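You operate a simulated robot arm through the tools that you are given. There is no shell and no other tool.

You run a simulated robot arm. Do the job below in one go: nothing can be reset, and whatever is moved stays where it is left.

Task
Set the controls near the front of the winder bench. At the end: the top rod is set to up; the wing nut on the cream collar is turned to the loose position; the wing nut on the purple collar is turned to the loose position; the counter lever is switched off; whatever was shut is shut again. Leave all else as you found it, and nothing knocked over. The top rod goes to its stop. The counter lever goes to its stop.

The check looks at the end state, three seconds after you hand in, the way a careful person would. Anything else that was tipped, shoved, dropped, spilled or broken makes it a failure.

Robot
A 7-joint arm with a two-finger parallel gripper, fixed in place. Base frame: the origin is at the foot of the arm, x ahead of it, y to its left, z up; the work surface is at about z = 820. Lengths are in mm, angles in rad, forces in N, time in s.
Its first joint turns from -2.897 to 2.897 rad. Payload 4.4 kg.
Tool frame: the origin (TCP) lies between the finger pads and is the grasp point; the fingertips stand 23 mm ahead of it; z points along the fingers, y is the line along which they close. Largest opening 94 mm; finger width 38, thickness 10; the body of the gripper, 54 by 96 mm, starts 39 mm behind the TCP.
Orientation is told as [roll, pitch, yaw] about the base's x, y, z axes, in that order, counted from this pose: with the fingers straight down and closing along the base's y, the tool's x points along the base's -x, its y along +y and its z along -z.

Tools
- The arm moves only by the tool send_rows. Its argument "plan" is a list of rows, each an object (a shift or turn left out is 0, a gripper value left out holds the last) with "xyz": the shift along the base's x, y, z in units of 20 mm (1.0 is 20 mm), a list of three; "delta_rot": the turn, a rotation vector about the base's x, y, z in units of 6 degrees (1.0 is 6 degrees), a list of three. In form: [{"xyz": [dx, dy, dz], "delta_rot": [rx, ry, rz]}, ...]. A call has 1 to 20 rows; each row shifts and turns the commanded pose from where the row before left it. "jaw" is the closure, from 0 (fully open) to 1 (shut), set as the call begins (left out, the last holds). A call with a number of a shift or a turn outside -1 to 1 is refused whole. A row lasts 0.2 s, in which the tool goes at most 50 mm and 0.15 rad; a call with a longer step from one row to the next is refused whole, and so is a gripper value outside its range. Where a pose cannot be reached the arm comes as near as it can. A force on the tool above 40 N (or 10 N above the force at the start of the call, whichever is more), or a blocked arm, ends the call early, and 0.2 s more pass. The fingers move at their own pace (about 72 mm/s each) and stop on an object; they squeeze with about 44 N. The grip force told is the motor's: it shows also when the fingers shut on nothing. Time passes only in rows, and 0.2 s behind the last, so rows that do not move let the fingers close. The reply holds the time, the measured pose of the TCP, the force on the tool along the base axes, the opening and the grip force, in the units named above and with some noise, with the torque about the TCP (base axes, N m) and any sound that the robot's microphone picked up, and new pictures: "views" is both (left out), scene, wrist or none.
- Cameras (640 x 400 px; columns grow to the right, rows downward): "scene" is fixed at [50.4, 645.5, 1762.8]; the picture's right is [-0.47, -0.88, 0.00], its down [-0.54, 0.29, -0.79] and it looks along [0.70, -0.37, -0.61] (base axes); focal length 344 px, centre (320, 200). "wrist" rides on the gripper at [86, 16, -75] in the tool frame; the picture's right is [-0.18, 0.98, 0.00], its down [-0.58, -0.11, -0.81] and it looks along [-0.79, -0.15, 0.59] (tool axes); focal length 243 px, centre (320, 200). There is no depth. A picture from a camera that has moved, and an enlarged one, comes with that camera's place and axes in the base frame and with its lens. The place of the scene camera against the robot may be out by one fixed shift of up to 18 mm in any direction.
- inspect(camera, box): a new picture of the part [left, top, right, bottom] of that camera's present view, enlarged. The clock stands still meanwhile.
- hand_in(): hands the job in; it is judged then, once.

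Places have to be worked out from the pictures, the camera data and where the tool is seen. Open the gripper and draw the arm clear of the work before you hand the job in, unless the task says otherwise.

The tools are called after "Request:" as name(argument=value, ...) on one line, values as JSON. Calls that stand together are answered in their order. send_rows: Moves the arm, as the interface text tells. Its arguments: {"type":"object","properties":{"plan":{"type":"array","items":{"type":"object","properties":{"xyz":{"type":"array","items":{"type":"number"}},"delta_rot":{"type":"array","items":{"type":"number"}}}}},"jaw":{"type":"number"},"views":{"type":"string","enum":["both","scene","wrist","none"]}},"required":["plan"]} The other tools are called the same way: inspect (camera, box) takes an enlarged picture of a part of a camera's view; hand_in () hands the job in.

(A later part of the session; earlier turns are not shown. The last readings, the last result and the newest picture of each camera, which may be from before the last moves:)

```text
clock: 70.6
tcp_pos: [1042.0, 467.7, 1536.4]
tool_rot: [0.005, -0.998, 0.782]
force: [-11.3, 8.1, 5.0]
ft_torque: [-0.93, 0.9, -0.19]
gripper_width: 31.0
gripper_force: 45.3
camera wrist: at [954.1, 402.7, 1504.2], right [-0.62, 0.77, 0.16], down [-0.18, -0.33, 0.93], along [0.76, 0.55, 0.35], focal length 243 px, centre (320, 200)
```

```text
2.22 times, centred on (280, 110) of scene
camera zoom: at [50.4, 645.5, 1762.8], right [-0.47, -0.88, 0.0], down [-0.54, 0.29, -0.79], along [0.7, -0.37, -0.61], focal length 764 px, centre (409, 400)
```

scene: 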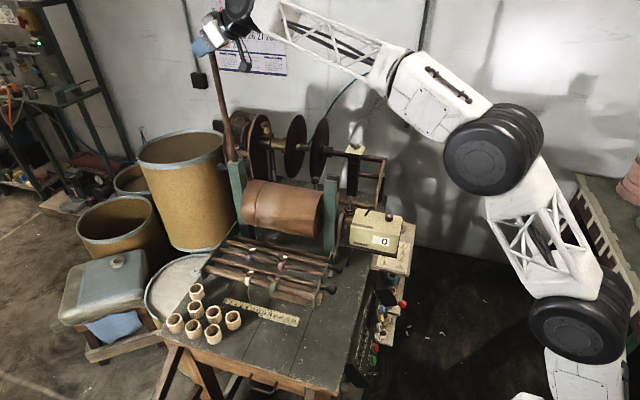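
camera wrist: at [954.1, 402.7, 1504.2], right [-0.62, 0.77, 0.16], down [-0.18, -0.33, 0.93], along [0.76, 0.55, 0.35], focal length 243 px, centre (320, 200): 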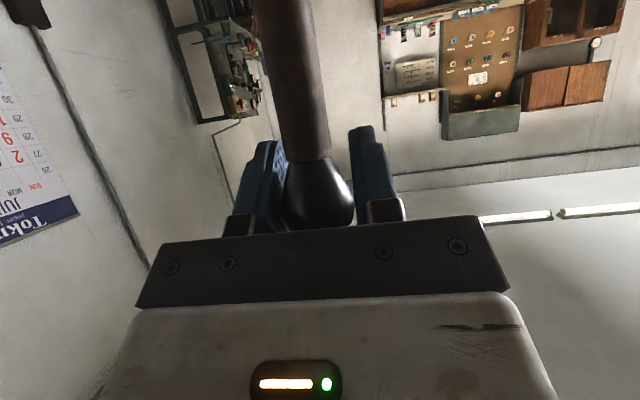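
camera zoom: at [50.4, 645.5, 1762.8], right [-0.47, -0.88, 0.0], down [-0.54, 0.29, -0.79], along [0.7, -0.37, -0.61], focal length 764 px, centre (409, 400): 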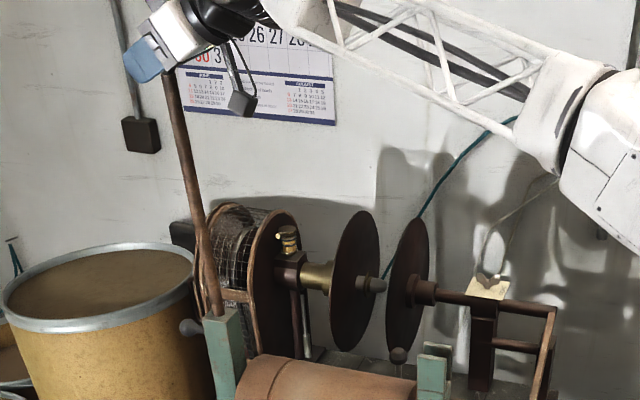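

It's now slightly past upright (about 94°). Continuing gently.

Request:
send_rows(plan=[{"xyz": [0.15, 0.14, 0.0], "delta_rot": [0.1, -0.1, 0]}, {"xyz": [0.15, 0.14, -0.02], "delta_rot": [0.1, -0.1, 0]}, {"xyz": [0.15, 0.15, -0.025], "delta_rot": [0.1, -0.1, 0]}, {"xyz": [0.15, 0.15, -0.03], "delta_rot": [0.1, -0.1, 0]}, {"xyz": [0.15, 0.15, -0.035], "delta_rot": [0.1, -0.1, 0]}, {"xyz": [0.15, 0.15, -0.04], "delta_rot": [0.1, -0.1, 0]}], jaw=1.0)

Request:
inspect(camera="scene", box=[200, 20, 360, 200])

```text
clock: 72.0
tcp_pos: [1061.5, 485.7, 1534.7]
tool_rot: [0.005, -1.088, 0.78]
force: [-9.4, 7.5, 14.2]
ft_torque: [-0.96, 0.94, -0.23]
gripper_width: 30.9
gripper_force: 45.3
camera wrist: at [974.3, 422.9, 1492.2], right [-0.63, 0.76, 0.16], down [-0.24, -0.39, 0.89], along [0.74, 0.52, 0.43], focal length 243 px, centre (320, 200)
```

scene: 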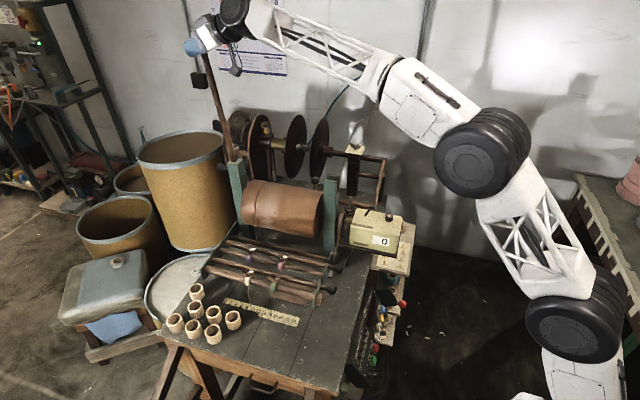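
wrist: 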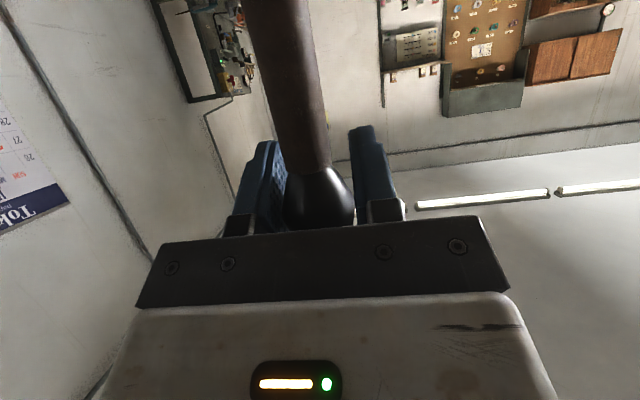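

```text
2.22 times, centred on (280, 110) of scene
camera zoom: at [50.4, 645.5, 1762.8], right [-0.47, -0.88, 0.0], down [-0.54, 0.29, -0.79], along [0.7, -0.37, -0.61], focal length 764 px, centre (409, 400)
```

zoom: 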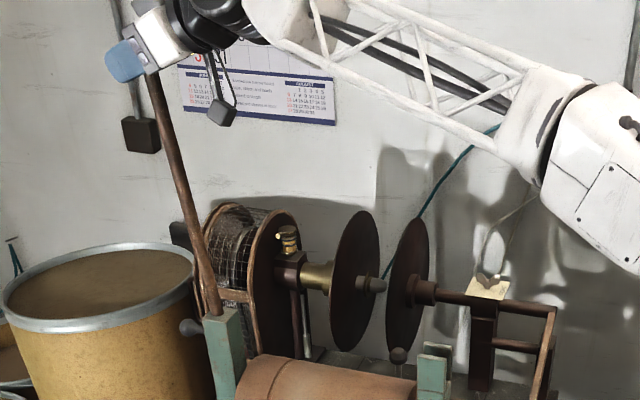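

About 98° now. Continuing a bit more; the arm still reaches.

Request:
send_rows(plan=[{"xyz": [0.15, 0.145, -0.01], "delta_rot": [0.1, -0.1, 0]}, {"xyz": [0.15, 0.145, -0.035], "delta_rot": [0.1, -0.1, 0]}, {"xyz": [0.15, 0.15, -0.04], "delta_rot": [0.1, -0.1, 0]}, {"xyz": [0.15, 0.15, -0.042], "delta_rot": [0.1, -0.1, 0]}, {"xyz": [0.15, 0.15, -0.045], "delta_rot": [0.1, -0.1, 0]}, {"xyz": [0.15, 0.15, -0.05], "delta_rot": [0.1, -0.1, 0]}], jaw=1.0)

Request:
inspect(camera="scene", box=[180, 20, 340, 200])

```text
clock: 72.8
tcp_pos: [1066.6, 491.2, 1534.1]
tool_rot: [0.003, -1.125, 0.78]
force: [-35.0, -15.5, -9.7]
ft_torque: [0.15, -0.18, -0.31]
gripper_width: 31.0
gripper_force: 45.6
stopped in row 3: the force on the tool passed its limit at 52 N (the readings are from after the stop); the commanded pose is now the measured one
camera wrist: at [982.5, 431.1, 1487.4], right [-0.64, 0.75, 0.17], down [-0.26, -0.42, 0.87], along [0.72, 0.51, 0.46], focal length 243 px, centre (320, 200)
```

scene: 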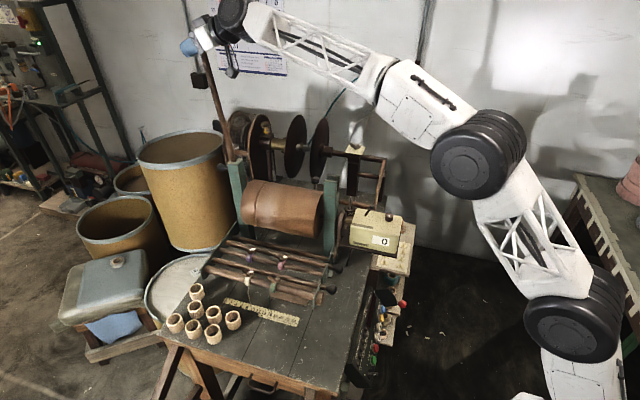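
wrist: 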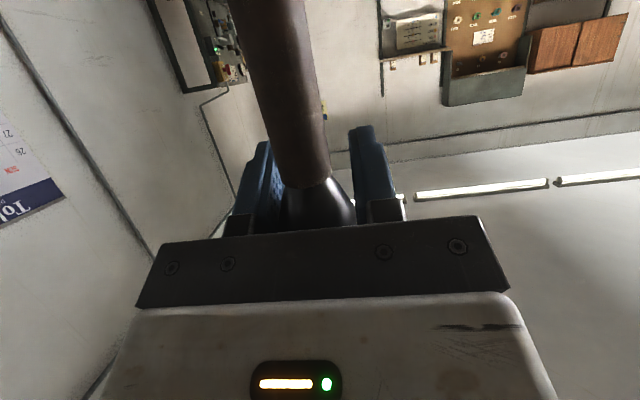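

```text
2.22 times, centred on (260, 110) of scene
camera zoom: at [50.4, 645.5, 1762.8], right [-0.47, -0.88, 0.0], down [-0.54, 0.29, -0.79], along [0.7, -0.37, -0.61], focal length 764 px, centre (453, 400)
```

zoom: 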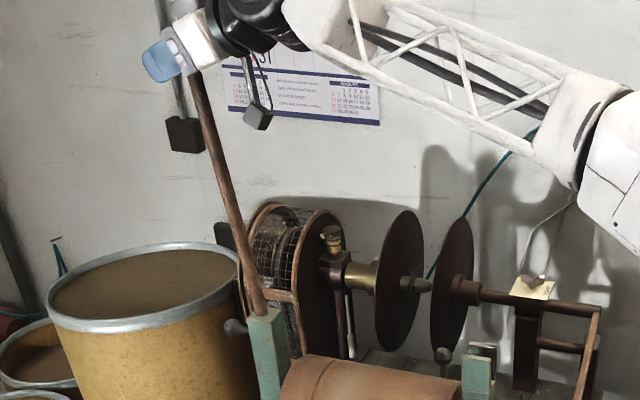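

This time it's a genuine block (52 N against the swing) at about 100°, just past upright — the rod's up stop. I'll release and back straight out along the fingers.

Request:
send_rows(plan=[{}, {}, {}], jaw=0.2, views="wrist")

Request:
send_rows(plan=[{"xyz": [-0.32, -0.32, 0.21]}, {"xyz": [-0.5, -0.5, 0.34]}, {"xyz": [-0.6, -0.6, 0.42]}, {"xyz": [-0.6, -0.6, 0.42]}, {"xyz": [-0.6, -0.6, 0.42]}, {"xyz": [-0.6, -0.6, 0.42]}], jaw=0.2)

Request:
inspect(camera="scene", box=[180, 20, 340, 200])

```text
clock: 73.6
tcp_pos: [1067.7, 491.6, 1535.5]
tool_rot: [0.004, -1.129, 0.781]
force: [-4.6, -7.4, 12.6]
ft_torque: [-0.21, 0.3, 0.15]
gripper_width: 74.9
gripper_force: 0.0
camera wrist: at [983.0, 430.9, 1488.1], right [-0.64, 0.75, 0.17], down [-0.26, -0.42, 0.87], along [0.72, 0.51, 0.46], focal length 243 px, centre (320, 200)
```

wrist: 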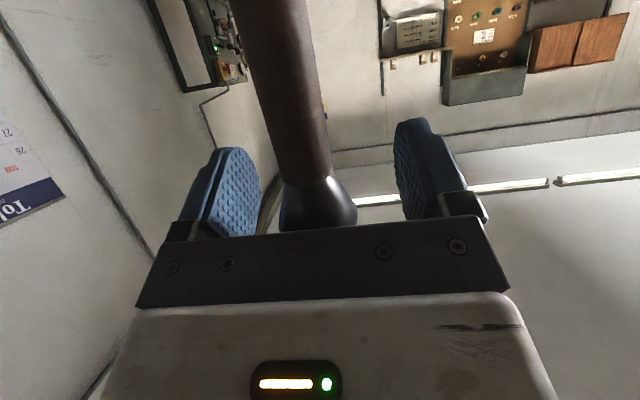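

```text
clock: 75.0
tcp_pos: [1005.2, 427.3, 1576.8]
tool_rot: [0.005, -1.126, 0.777]
force: [1.2, 0.0, -0.2]
ft_torque: [0.04, -0.01, -0.01]
gripper_width: 75.2
gripper_force: 0.1
camera wrist: at [919.5, 367.1, 1530.9], right [-0.64, 0.75, 0.17], down [-0.26, -0.42, 0.87], along [0.72, 0.51, 0.46], focal length 243 px, centre (320, 200)
```

scene: 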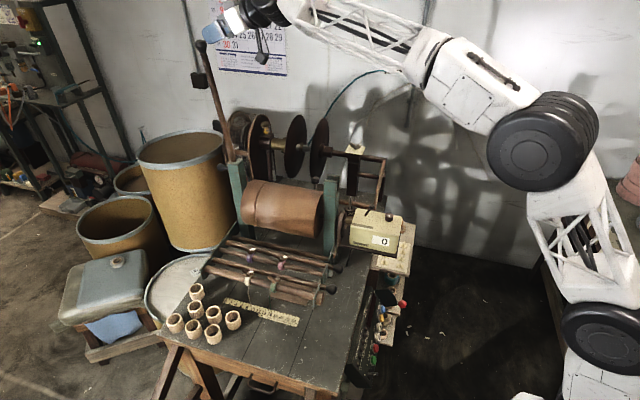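
wrist: 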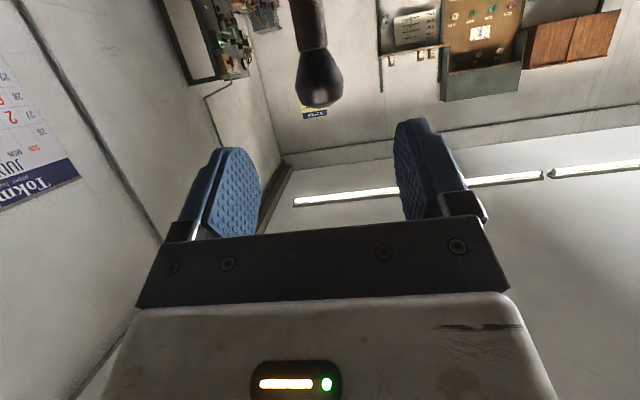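

```text
2.22 times, centred on (260, 110) of scene
camera zoom: at [50.4, 645.5, 1762.8], right [-0.47, -0.88, 0.0], down [-0.54, 0.29, -0.79], along [0.7, -0.37, -0.61], focal length 764 px, centre (453, 400)
```

zoom: 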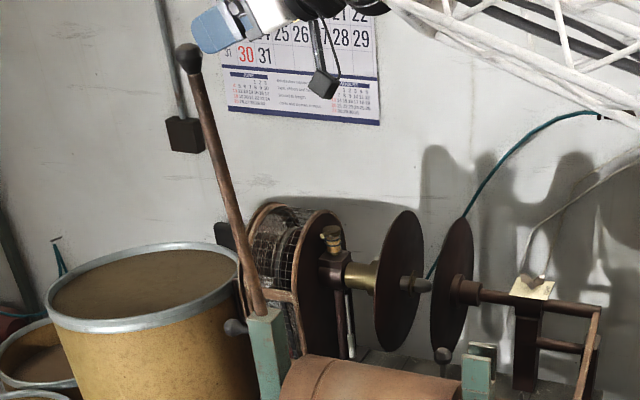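

The rod stays at its up stop on its own. Now I'll back the arm away from the raised rod and bring the hand vertical again for the wing nuts.

Request:
send_rows(plan=[{"xyz": [-0.65, -0.65, 0], "delta_rot": [-0.69, 0.69, 0]}, {"xyz": [-0.65, -0.65, 0], "delta_rot": [-0.69, 0.69, 0]}, {"xyz": [-0.65, -0.65, 0], "delta_rot": [-0.69, 0.69, 0]}, {"xyz": [-0.65, -0.65, 0], "delta_rot": [-0.69, 0.69, 0]}, {"xyz": [-0.65, -0.65, 0], "delta_rot": [-0.69, 0.69, 0]}, {"xyz": [-0.65, -0.65, 0], "delta_rot": [-0.69, 0.69, 0]}, {"xyz": [-0.65, -0.65, 0], "delta_rot": [-0.69, 0.69, 0]}, {"xyz": [-0.65, -0.65, -0.2], "delta_rot": [-0.69, 0.69, 0]}, {"xyz": [-0.65, -0.65, -0.5], "delta_rot": [-0.69, 0.69, 0]}, {"xyz": [-0.65, -0.65, -0.5], "delta_rot": [-0.69, 0.69, 0]}, {"xyz": [-0.65, -0.65, -0.5], "delta_rot": [-0.69, 0.69, 0]}], jaw=0.2)

```text
clock: 77.4
tcp_pos: [860.4, 284.0, 1543.2]
tool_rot: [-0.001, -0.002, 0.784]
force: [-0.6, 0.3, 0.4]
ft_torque: [-0.01, -0.02, -0.04]
gripper_width: 75.4
gripper_force: 0.1
camera wrist: at [787.8, 236.3, 1617.7], right [-0.56, 0.83, 0.0], down [0.49, 0.33, 0.81], along [0.67, 0.45, -0.59], focal length 243 px, centre (320, 200)
```

scene: 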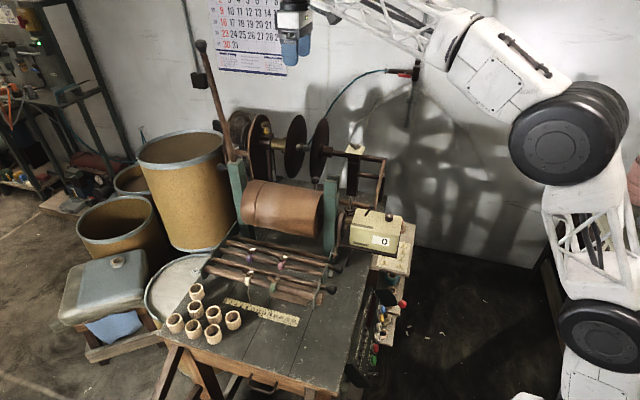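
wrist: 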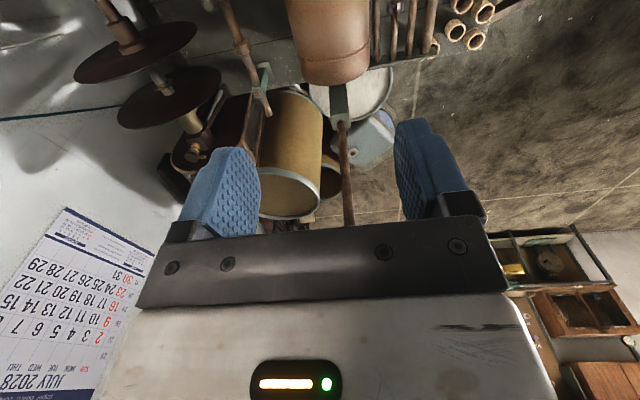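

The arm is clear and the rod remains up. Now moving over to above the cream collar's wing nut.

Request:
send_rows(plan=[{"xyz": [-0.47, 0.975, -0.4]}, {"xyz": [-0.47, 0.975, -0.4]}, {"xyz": [-0.47, 0.975, -0.4]}, {"xyz": [-0.47, 0.975, -0.4]}, {"xyz": [-0.47, 0.975, -0.4]}, {"xyz": [-0.47, 0.975, -0.4]}, {"xyz": [-0.47, 0.975, -0.4]}, {"xyz": [-0.47, 0.975, -0.4]}, {"xyz": [-0.47, 0.975, -0.5]}, {"xyz": [-0.47, 0.975, -0.9]}, {"xyz": [-0.47, 0.975, -0.95]}, {"xyz": [-0.47, 0.975, -0.95]}, {"xyz": [0, 0, -1]}, {"xyz": [0, 0, -1]}, {"xyz": [0, 0, -1]}, {"xyz": [0, 0, -1]}, {"xyz": [0, 0, -1]}, {"xyz": [0, 0, -1]}, {"xyz": [0, 0, -1]}, {"xyz": [0, 0, -1]}], jaw=0.2)

Request:
inspect(camera="wrist", box=[220, 0, 440, 160])

```text
clock: 81.6
tcp_pos: [748.7, 518.6, 1253.1]
tool_rot: [0.0, -0.007, 0.784]
force: [1.2, -0.3, 0.2]
ft_torque: [-0.04, 0.02, 0.0]
gripper_width: 75.3
gripper_force: 0.0
camera wrist: at [675.6, 470.2, 1327.8], right [-0.56, 0.83, 0.0], down [0.49, 0.33, 0.81], along [0.67, 0.46, -0.59], focal length 243 px, centre (320, 200)
```

scene: 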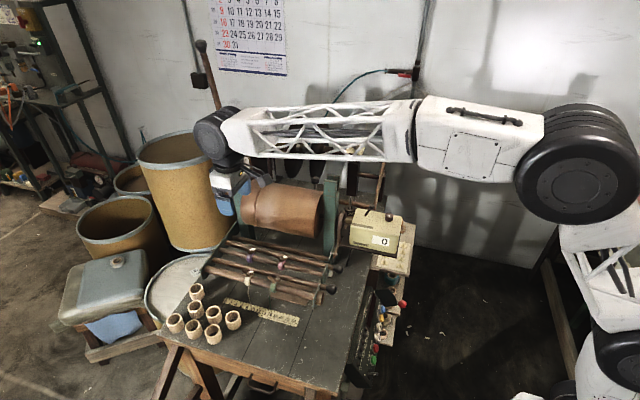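
wrist: 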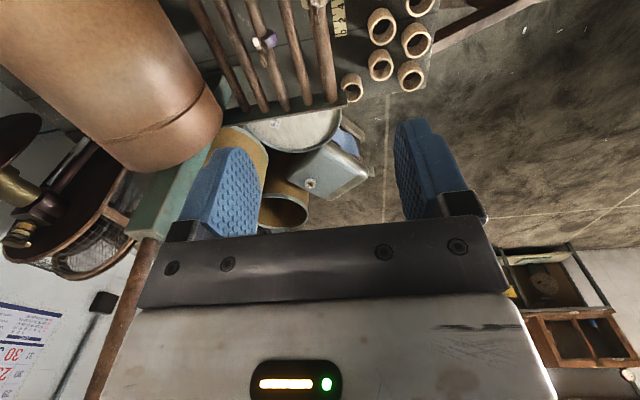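

```text
2.50 times, centred on (330, 80) of wrist
camera zoom: at [675.6, 470.2, 1327.8], right [-0.56, 0.83, 0.0], down [0.49, 0.33, 0.81], along [0.67, 0.46, -0.59], focal length 606 px, centre (295, 500)
```

zoom: 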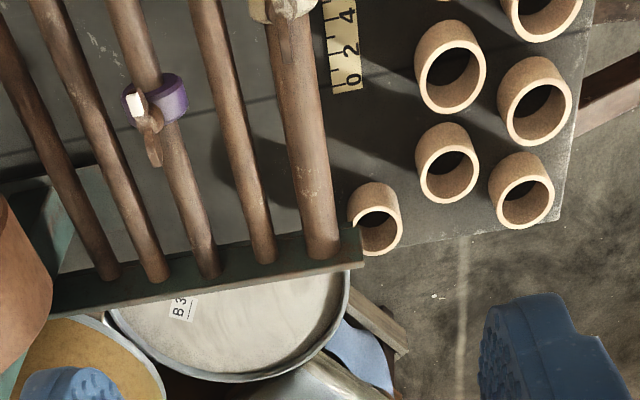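

The cream nut is just at the picture's top edge, right beneath the tool. Lowering straight down 140 mm for a close view.

Request:
send_rows(plan=[{"xyz": [0, 0, -1]}, {"xyz": [0, 0, -1]}, {"xyz": [0, 0, -1]}, {"xyz": [0, 0, -1]}, {"xyz": [0, 0, -1]}, {"xyz": [0, 0, -1]}, {"xyz": [0, 0, -1]}], jaw=0.2)

Request:
inspect(camera="wrist", box=[240, 0, 400, 120])

Request:
inspect(camera="scene", box=[225, 240, 285, 290])

```text
clock: 83.2
tcp_pos: [748.2, 518.9, 1115.0]
tool_rot: [-0.003, -0.004, 0.784]
force: [-0.3, -0.2, -0.6]
ft_torque: [0.03, -0.03, 0.01]
gripper_width: 75.4
gripper_force: 0.0
camera wrist: at [675.5, 470.5, 1188.1], right [-0.56, 0.83, 0.0], down [0.49, 0.33, 0.81], along [0.67, 0.46, -0.59], focal length 243 px, centre (320, 200)
```

scene: 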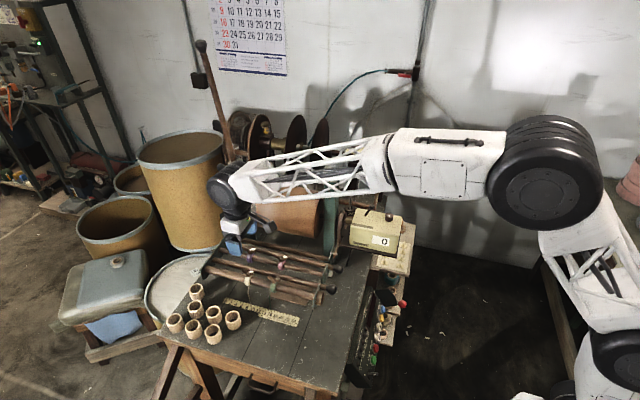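
wrist: 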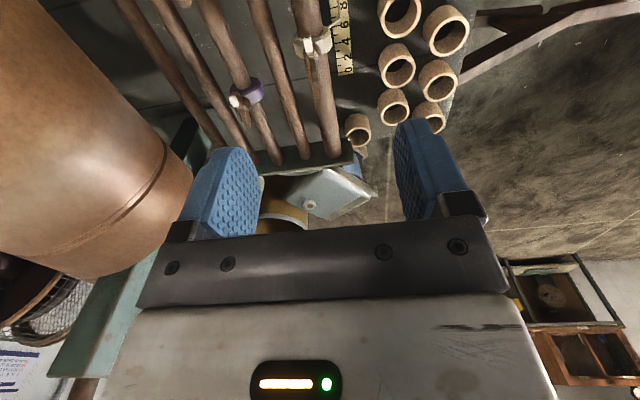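

```text
3.33 times, centred on (320, 60) of wrist
camera zoom: at [675.5, 470.5, 1188.1], right [-0.56, 0.83, 0.0], down [0.49, 0.33, 0.81], along [0.67, 0.46, -0.59], focal length 809 px, centre (320, 667)
```

zoom: 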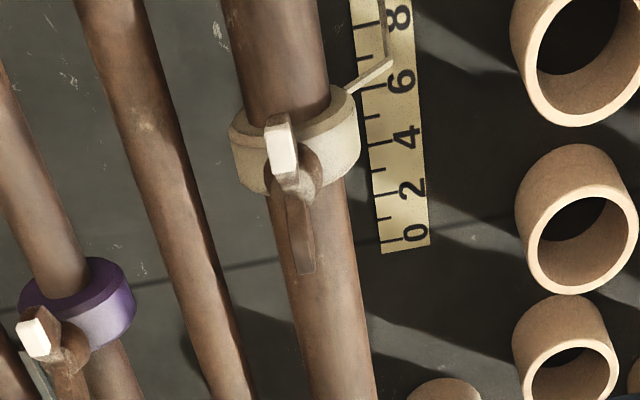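

```text
8.00 times, centred on (255, 265) of scene
camera zoom: at [50.4, 645.5, 1762.8], right [-0.47, -0.88, 0.0], down [-0.54, 0.29, -0.79], along [0.7, -0.37, -0.61], focal length 2749 px, centre (840, -320)
```

zoom: 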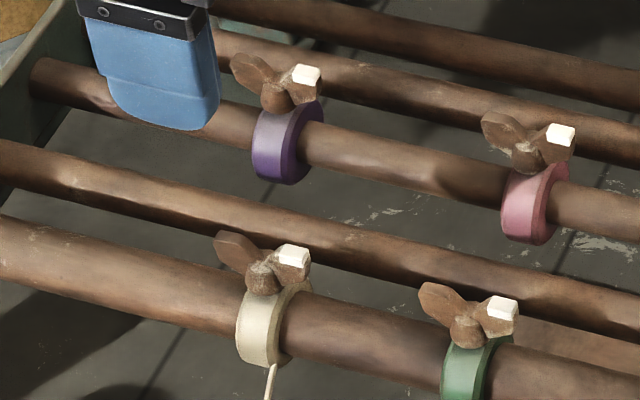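

Triangulating with this view puts the cream nut's boss near (756,521,963). I'll shift a few mm and lower to a safe height just above the wings to verify alignment.

Request:
send_rows(plan=[{"xyz": [0.1, 0.03, -0.9]}, {"xyz": [0.1, 0.03, -0.9]}, {"xyz": [0.1, 0.03, -0.9]}, {"xyz": [0.1, 0.03, -0.9]}], jaw=0.4)

Request:
inspect(camera="wrist", box=[240, 40, 400, 160])

Request:
inspect(camera="scene", box=[225, 230, 285, 290])

```text
clock: 84.2
tcp_pos: [757.8, 520.9, 1042.3]
tool_rot: [-0.002, -0.004, 0.783]
force: [0.1, -0.9, 0.4]
ft_torque: [-0.02, -0.03, 0.01]
gripper_width: 56.3
gripper_force: 0.0
camera wrist: at [683.5, 472.7, 1115.7], right [-0.56, 0.83, 0.0], down [0.49, 0.33, 0.81], along [0.67, 0.46, -0.59], focal length 243 px, centre (320, 200)
```

scene: 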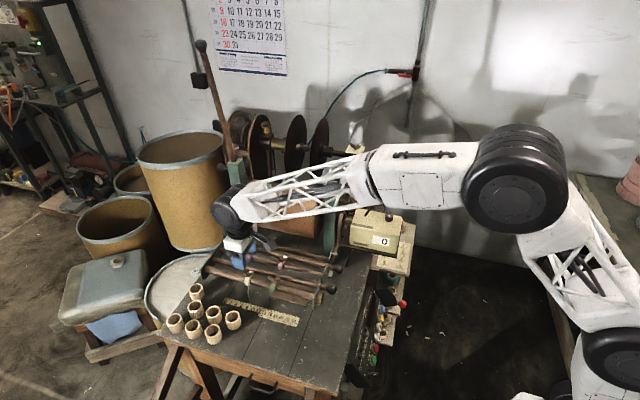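
wrist: 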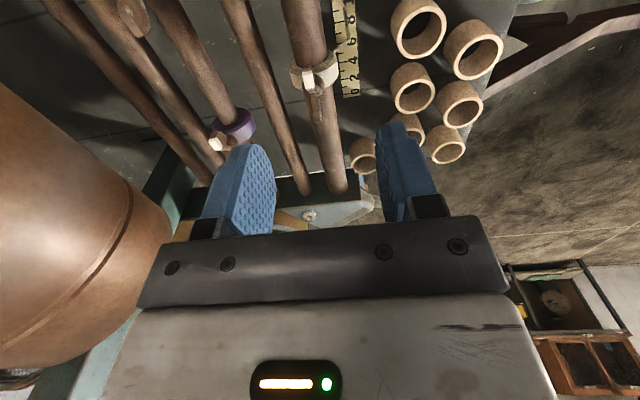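

```text
3.33 times, centred on (320, 100) of wrist
camera zoom: at [683.5, 472.7, 1115.7], right [-0.56, 0.83, 0.0], down [0.49, 0.33, 0.81], along [0.67, 0.46, -0.59], focal length 809 px, centre (320, 533)
```

zoom: 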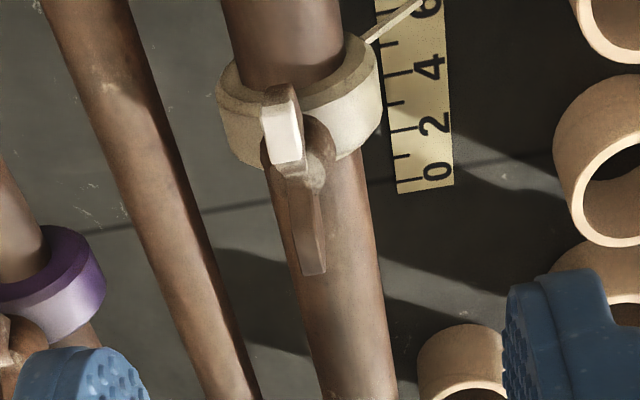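

```text
6.67 times, centred on (255, 260) of scene
camera zoom: at [50.4, 645.5, 1762.8], right [-0.47, -0.88, 0.0], down [-0.54, 0.29, -0.79], along [0.7, -0.37, -0.61], focal length 2291 px, centre (753, -200)
```

zoom: 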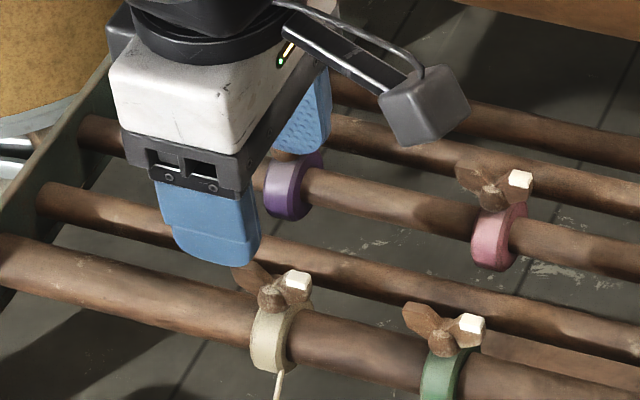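

The point straight below the tool matches the nut's boss in both cameras (about (757,521,960), wing tips up to ~982). I'll lower so the fingertips come beside the wings.

Request:
send_rows(plan=[{"xyz": [0, 0, -0.7]}, {"xyz": [0, 0, -0.7]}, {"xyz": [0, 0, -0.7]}, {}], jaw=0.5)

Request:
inspect(camera="wrist", box=[240, 60, 400, 180])

Request:
inspect(camera="scene", box=[225, 245, 275, 290])

```text
clock: 85.2
tcp_pos: [756.0, 521.6, 1000.6]
tool_rot: [-0.002, -0.004, 0.784]
force: [0.5, -0.3, 0.4]
ft_torque: [0.03, -0.02, -0.01]
gripper_width: 47.0
gripper_force: 0.0
camera wrist: at [683.2, 472.9, 1073.6], right [-0.56, 0.83, 0.0], down [0.49, 0.33, 0.81], along [0.67, 0.46, -0.59], focal length 243 px, centre (320, 200)
```

scene: 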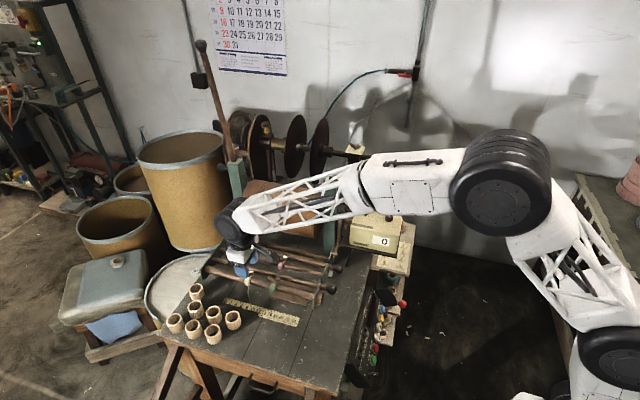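
wrist: 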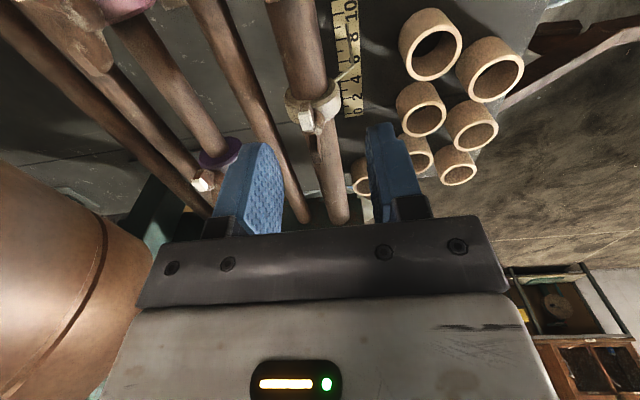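

```text
3.33 times, centred on (320, 120) of wrist
camera zoom: at [683.2, 472.9, 1073.6], right [-0.56, 0.83, 0.0], down [0.49, 0.33, 0.81], along [0.67, 0.46, -0.59], focal length 809 px, centre (320, 467)
```

zoom: 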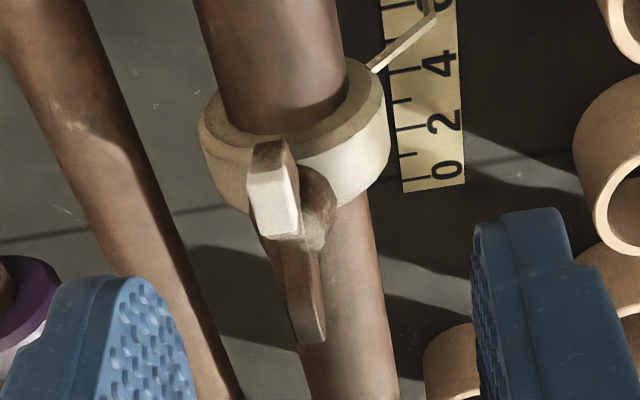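

```text
8.89 times, centred on (250, 268) of scene
camera zoom: at [50.4, 645.5, 1762.8], right [-0.47, -0.88, 0.0], down [-0.54, 0.29, -0.79], along [0.7, -0.37, -0.61], focal length 3054 px, centre (942, -400)
```

zoom: 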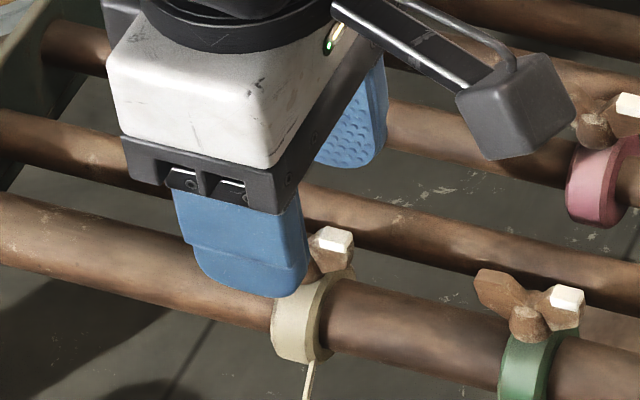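

The wings sit about 2 mm toward the drum side and 4 mm right of the finger centre. I'll correct that and lower another 12 mm so the pads cover the wings.

Request:
send_rows(plan=[{"xyz": [-0.07, -0.212, 0]}, {"xyz": [0, 0, -0.3]}, {"xyz": [0, 0, -0.3]}, {}], jaw=0.6)

Request:
inspect(camera="wrist", box=[240, 60, 400, 180])

Request:
inspect(camera="scene", box=[225, 245, 275, 290])

```text
clock: 86.2
tcp_pos: [754.8, 516.7, 987.3]
tool_rot: [0.0, -0.004, 0.783]
force: [0.5, 0.1, 0.6]
ft_torque: [0.0, -0.03, 0.01]
gripper_width: 37.6
gripper_force: 0.1
camera wrist: at [682.0, 468.5, 1061.2], right [-0.56, 0.83, 0.0], down [0.49, 0.33, 0.81], along [0.67, 0.46, -0.59], focal length 243 px, centre (320, 200)
```

scene: 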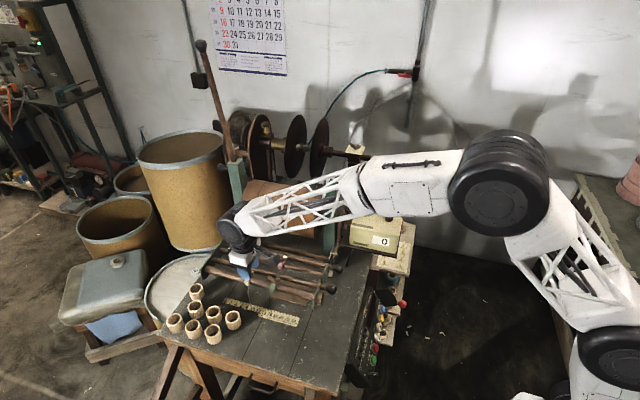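
wrist: 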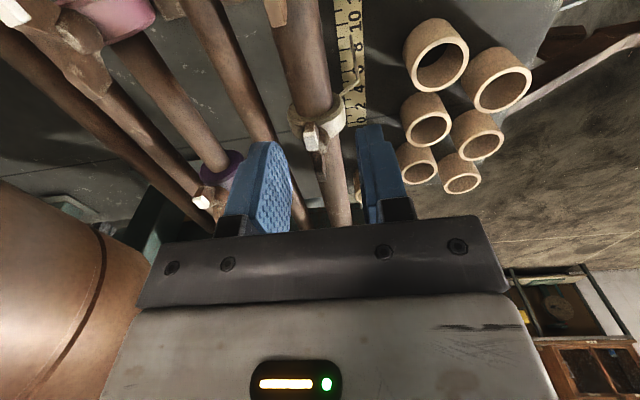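

```text
3.33 times, centred on (320, 120) of wrist
camera zoom: at [682.0, 468.5, 1061.2], right [-0.56, 0.83, 0.0], down [0.49, 0.33, 0.81], along [0.67, 0.46, -0.59], focal length 809 px, centre (320, 467)
```

zoom: 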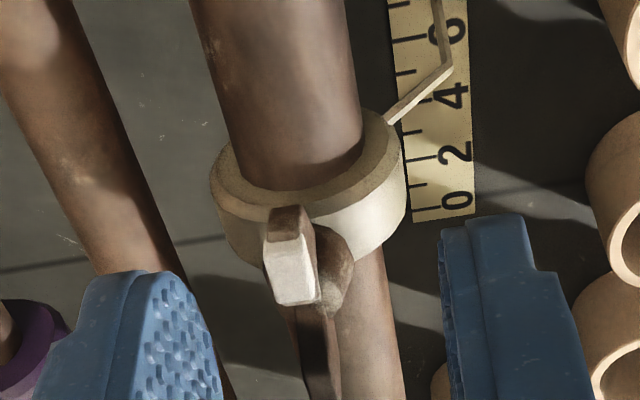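

```text
8.89 times, centred on (250, 268) of scene
camera zoom: at [50.4, 645.5, 1762.8], right [-0.47, -0.88, 0.0], down [-0.54, 0.29, -0.79], along [0.7, -0.37, -0.61], focal length 3054 px, centre (942, -400)
```

zoom: 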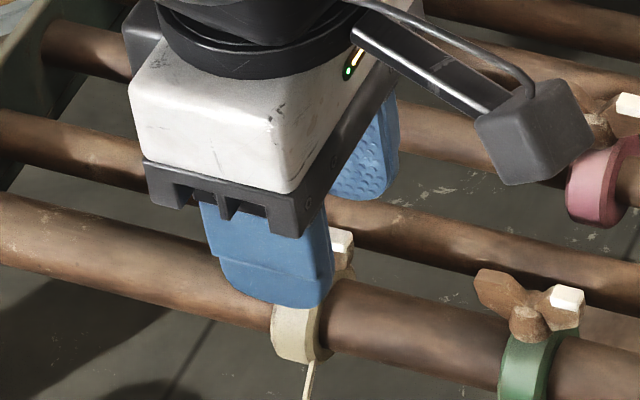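

The wings lie between the pads, aligned. Closing on them now.

Request:
send_rows(plan=[{}, {}, {}], jaw=1.0, views="wrist")

Request:
inspect(camera="wrist", box=[240, 60, 400, 180])

Request:
inspect(camera="scene", box=[225, 245, 275, 290])

```text
clock: 87.0
tcp_pos: [754.5, 517.2, 986.8]
tool_rot: [-0.002, -0.004, 0.785]
force: [-0.3, 0.0, -0.5]
ft_torque: [0.03, -0.02, 0.01]
gripper_width: 0.2
gripper_force: 42.6
camera wrist: at [682.0, 468.5, 1061.3], right [-0.56, 0.83, 0.0], down [0.49, 0.33, 0.81], along [0.67, 0.46, -0.59], focal length 243 px, centre (320, 200)
```

wrist: 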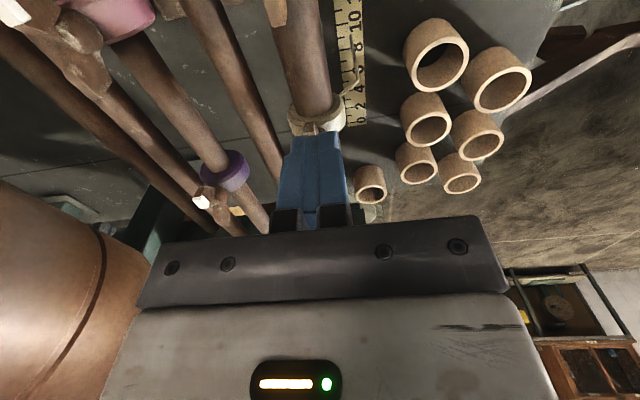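

```text
3.33 times, centred on (320, 120) of wrist
camera zoom: at [682.0, 468.5, 1061.3], right [-0.56, 0.83, 0.0], down [0.49, 0.33, 0.81], along [0.67, 0.46, -0.59], focal length 809 px, centre (320, 467)
```

zoom: 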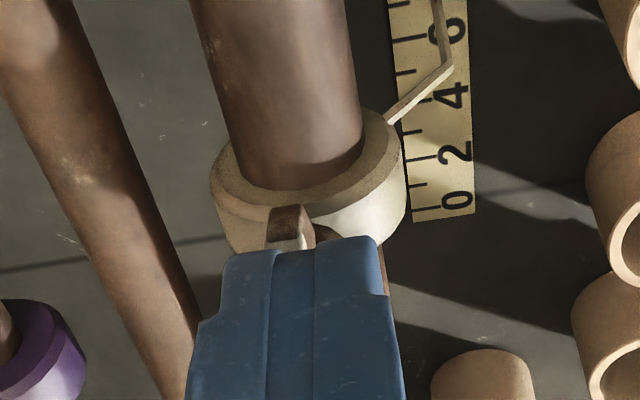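

```text
8.89 times, centred on (250, 268) of scene
camera zoom: at [50.4, 645.5, 1762.8], right [-0.47, -0.88, 0.0], down [-0.54, 0.29, -0.79], along [0.7, -0.37, -0.61], focal length 3054 px, centre (942, -400)
```

zoom: 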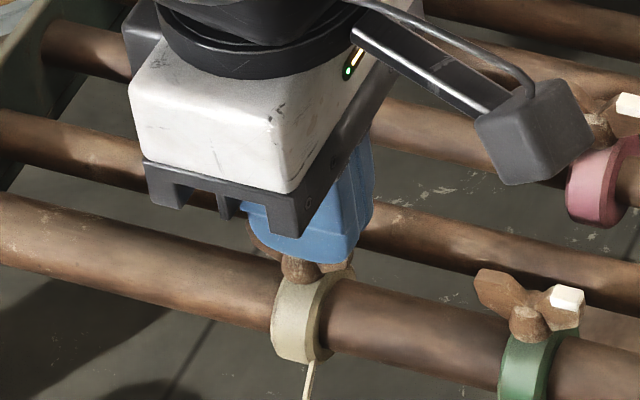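

The fingers shut on nothing: re-triangulating from only the wrist views puts the wings lower, at z≈945–963, centred near (764,524). I'll rise, reopen, shift and come down to the right height.

Request:
send_rows(plan=[{"xyz": [0, 0, 0.6]}, {}, {"xyz": [0.245, 0.17, 0]}, {"xyz": [0.245, 0.17, 0]}, {}], jaw=0.58)

Request:
inspect(camera="wrist", box=[240, 60, 400, 180])

Request:
inspect(camera="scene", box=[225, 245, 275, 290])

```text
clock: 88.2
tcp_pos: [764.8, 524.8, 999.0]
tool_rot: [-0.001, -0.003, 0.784]
force: [0.5, -0.3, 1.5]
ft_torque: [0.05, -0.01, 0.04]
gripper_width: 39.4
gripper_force: 0.1
camera wrist: at [692.1, 475.3, 1073.0], right [-0.56, 0.83, 0.0], down [0.49, 0.33, 0.81], along [0.67, 0.46, -0.59], focal length 243 px, centre (320, 200)
```

scene: 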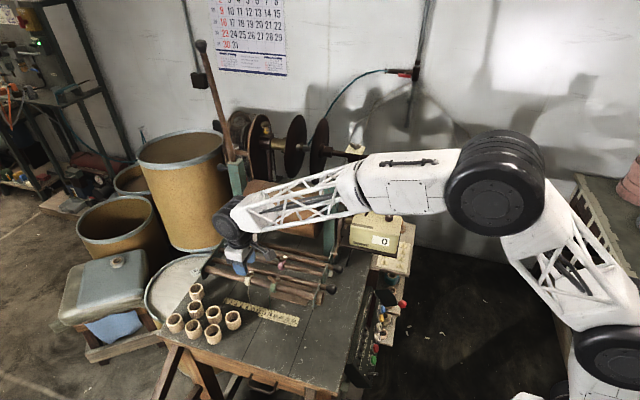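
wrist: 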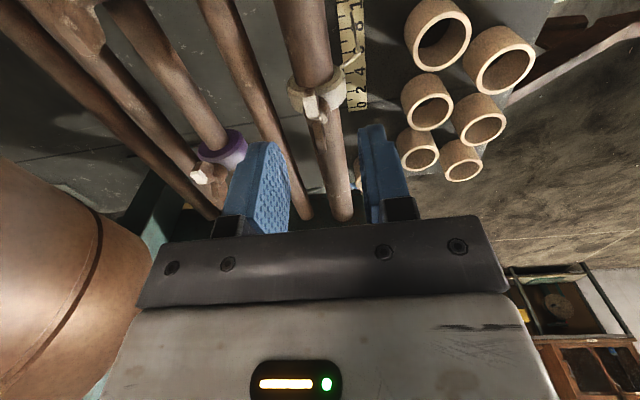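

```text
3.33 times, centred on (320, 120) of wrist
camera zoom: at [692.1, 475.3, 1073.0], right [-0.56, 0.83, 0.0], down [0.49, 0.33, 0.81], along [0.67, 0.46, -0.59], focal length 809 px, centre (320, 467)
```

zoom: 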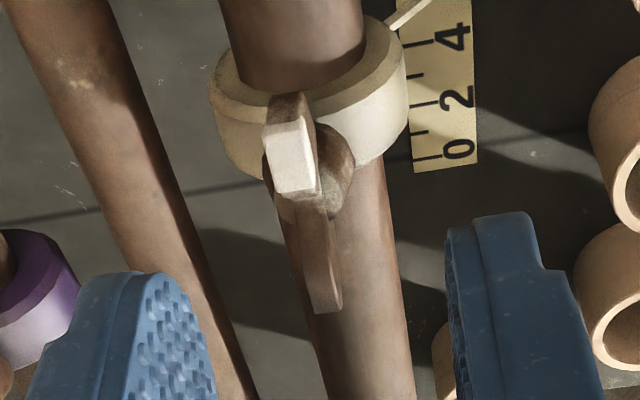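

```text
8.89 times, centred on (250, 268) of scene
camera zoom: at [50.4, 645.5, 1762.8], right [-0.47, -0.88, 0.0], down [-0.54, 0.29, -0.79], along [0.7, -0.37, -0.61], focal length 3054 px, centre (942, -400)
```

zoom: 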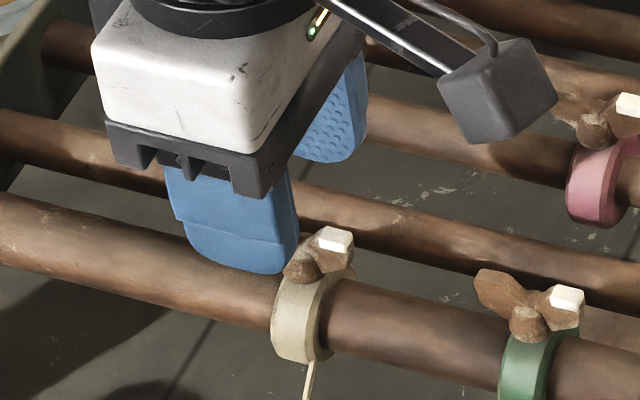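

This view agrees with the new estimate, and the tool is centred on the nut. Lowering to z≈970 so the pads straddle the wings.

Request:
send_rows(plan=[{"xyz": [0, 0, -0.5]}, {"xyz": [0, 0, -0.5]}, {"xyz": [0, 0, -0.42]}, {}], jaw=0.58)

Request:
inspect(camera="wrist", box=[240, 90, 400, 210])

Request:
inspect(camera="scene", box=[225, 245, 275, 290])

```text
clock: 89.2
tcp_pos: [765.2, 523.4, 970.9]
tool_rot: [-0.003, -0.003, 0.784]
force: [0.4, -0.7, 0.8]
ft_torque: [-0.01, 0.01, 0.03]
gripper_width: 39.6
gripper_force: 0.2
camera wrist: at [692.1, 475.1, 1044.9], right [-0.56, 0.83, 0.0], down [0.49, 0.33, 0.81], along [0.67, 0.46, -0.59], focal length 243 px, centre (320, 200)
```

scene: 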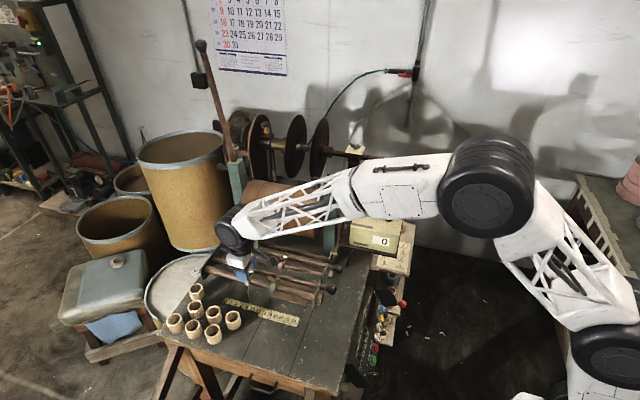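
wrist: 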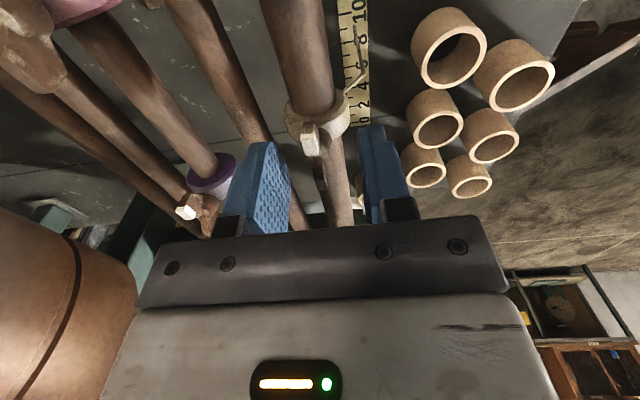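

```text
3.33 times, centred on (320, 150) of wrist
camera zoom: at [692.1, 475.1, 1044.9], right [-0.56, 0.83, 0.0], down [0.49, 0.33, 0.81], along [0.67, 0.46, -0.59], focal length 809 px, centre (320, 367)
```

zoom: 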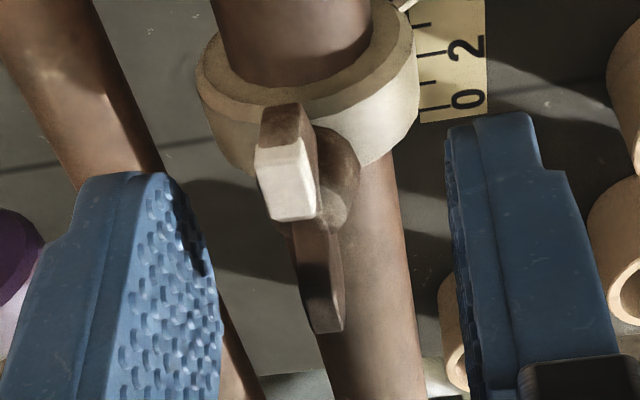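

```text
8.89 times, centred on (250, 268) of scene
camera zoom: at [50.4, 645.5, 1762.8], right [-0.47, -0.88, 0.0], down [-0.54, 0.29, -0.79], along [0.7, -0.37, -0.61], focal length 3054 px, centre (942, -400)
```

zoom: 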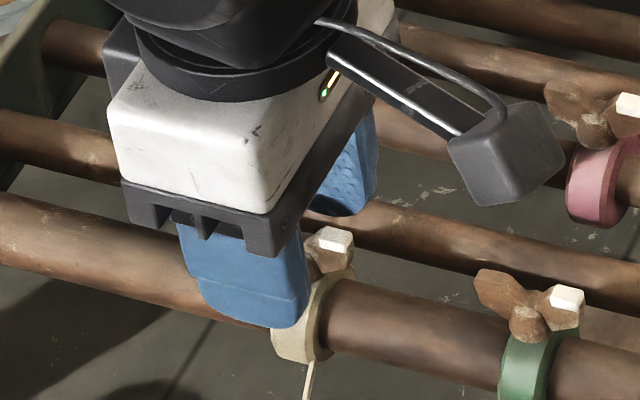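

Both cameras place the nut's axis within ~2 mm of the tool axis, with the pads straddling the wings. Closing.

Request:
send_rows(plan=[{"xyz": [-0.05, -0.05, 0]}, {}, {}], jaw=1.0, views="wrist")

Request:
inspect(camera="wrist", box=[240, 90, 400, 210])

Request:
inspect(camera="scene", box=[225, 245, 275, 290])

```text
clock: 90.0
tcp_pos: [764.1, 521.1, 971.3]
tool_rot: [-0.002, -0.005, 0.782]
force: [33.2, -16.6, 0.1]
ft_torque: [-0.2, -0.9, 0.08]
gripper_width: 14.7
gripper_force: 45.2
camera wrist: at [692.1, 473.4, 1045.3], right [-0.56, 0.83, 0.0], down [0.49, 0.33, 0.81], along [0.67, 0.45, -0.59], focal length 243 px, centre (320, 200)
```

wrist: 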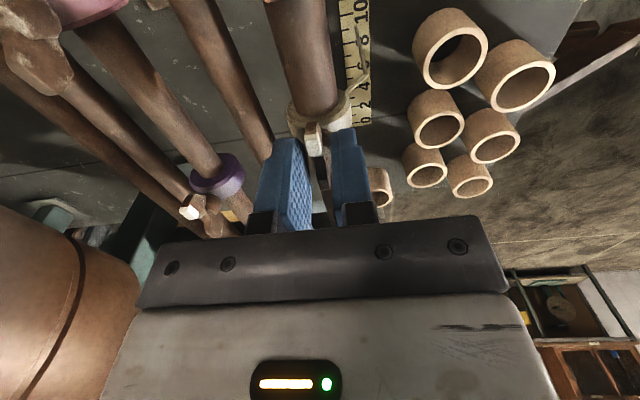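

```text
3.33 times, centred on (320, 150) of wrist
camera zoom: at [692.1, 473.4, 1045.3], right [-0.56, 0.83, 0.0], down [0.49, 0.33, 0.81], along [0.67, 0.45, -0.59], focal length 809 px, centre (320, 367)
```

zoom: 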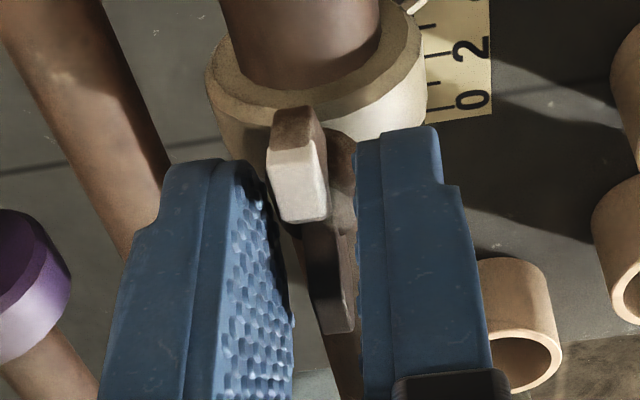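

```text
8.89 times, centred on (250, 268) of scene
camera zoom: at [50.4, 645.5, 1762.8], right [-0.47, -0.88, 0.0], down [-0.54, 0.29, -0.79], along [0.7, -0.37, -0.61], focal length 3054 px, centre (942, -400)
```

zoom: 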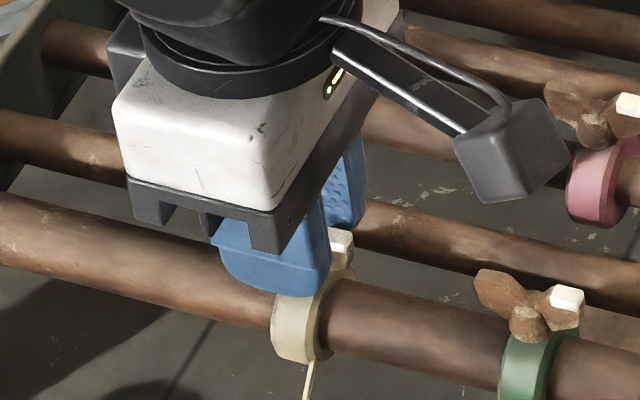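

The jaw stopped at 14.7 mm — it's on the boss, with a side load. I'll open, raise 7 mm, shift 1.5 mm toward the drum, and close on the wings only.

Request:
send_rows(plan=[{}, {"xyz": [0.053, -0.053, 0.35]}, {}], jaw=0.6, views="none")

Request:
send_rows(plan=[{}, {}, {}], jaw=1.0, views="wrist")

Request:
inspect(camera="wrist", box=[240, 90, 400, 210])

Request:
inspect(camera="scene", box=[225, 245, 275, 290])

```text
clock: 90.8
tcp_pos: [765.1, 521.0, 977.7]
tool_rot: [-0.001, -0.003, 0.783]
force: [-0.5, -0.6, 0.0]
ft_torque: [0.01, 0.0, 0.02]
gripper_width: 37.7
gripper_force: 0.1
```

```text
clock: 91.6
tcp_pos: [765.3, 523.0, 978.1]
tool_rot: [-0.003, -0.004, 0.785]
force: [0.0, 0.3, 0.9]
ft_torque: [-0.27, 0.3, 0.18]
gripper_width: 5.4
gripper_force: 45.2
camera wrist: at [692.1, 473.1, 1052.2], right [-0.56, 0.83, 0.0], down [0.49, 0.33, 0.81], along [0.67, 0.46, -0.59], focal length 243 px, centre (320, 200)
```

wrist: 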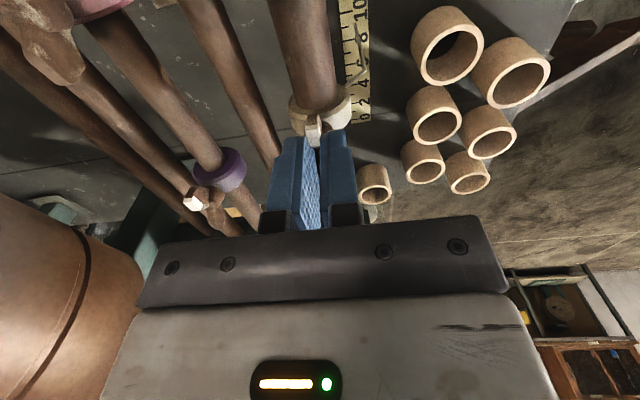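

```text
3.33 times, centred on (320, 150) of wrist
camera zoom: at [692.1, 473.1, 1052.2], right [-0.56, 0.83, 0.0], down [0.49, 0.33, 0.81], along [0.67, 0.46, -0.59], focal length 809 px, centre (320, 367)
```

zoom: 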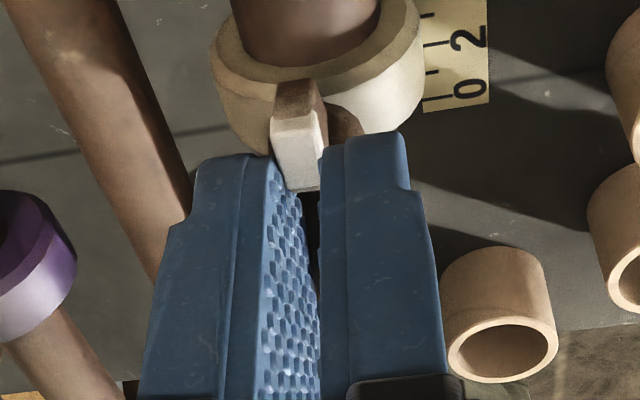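

```text
8.89 times, centred on (250, 268) of scene
camera zoom: at [50.4, 645.5, 1762.8], right [-0.47, -0.88, 0.0], down [-0.54, 0.29, -0.79], along [0.7, -0.37, -0.61], focal length 3054 px, centre (942, -400)
```

zoom: 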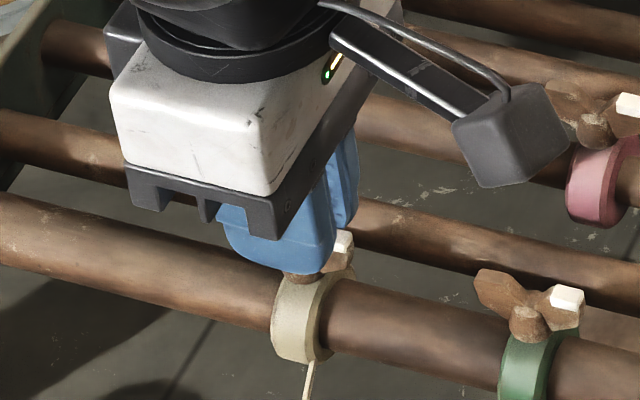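

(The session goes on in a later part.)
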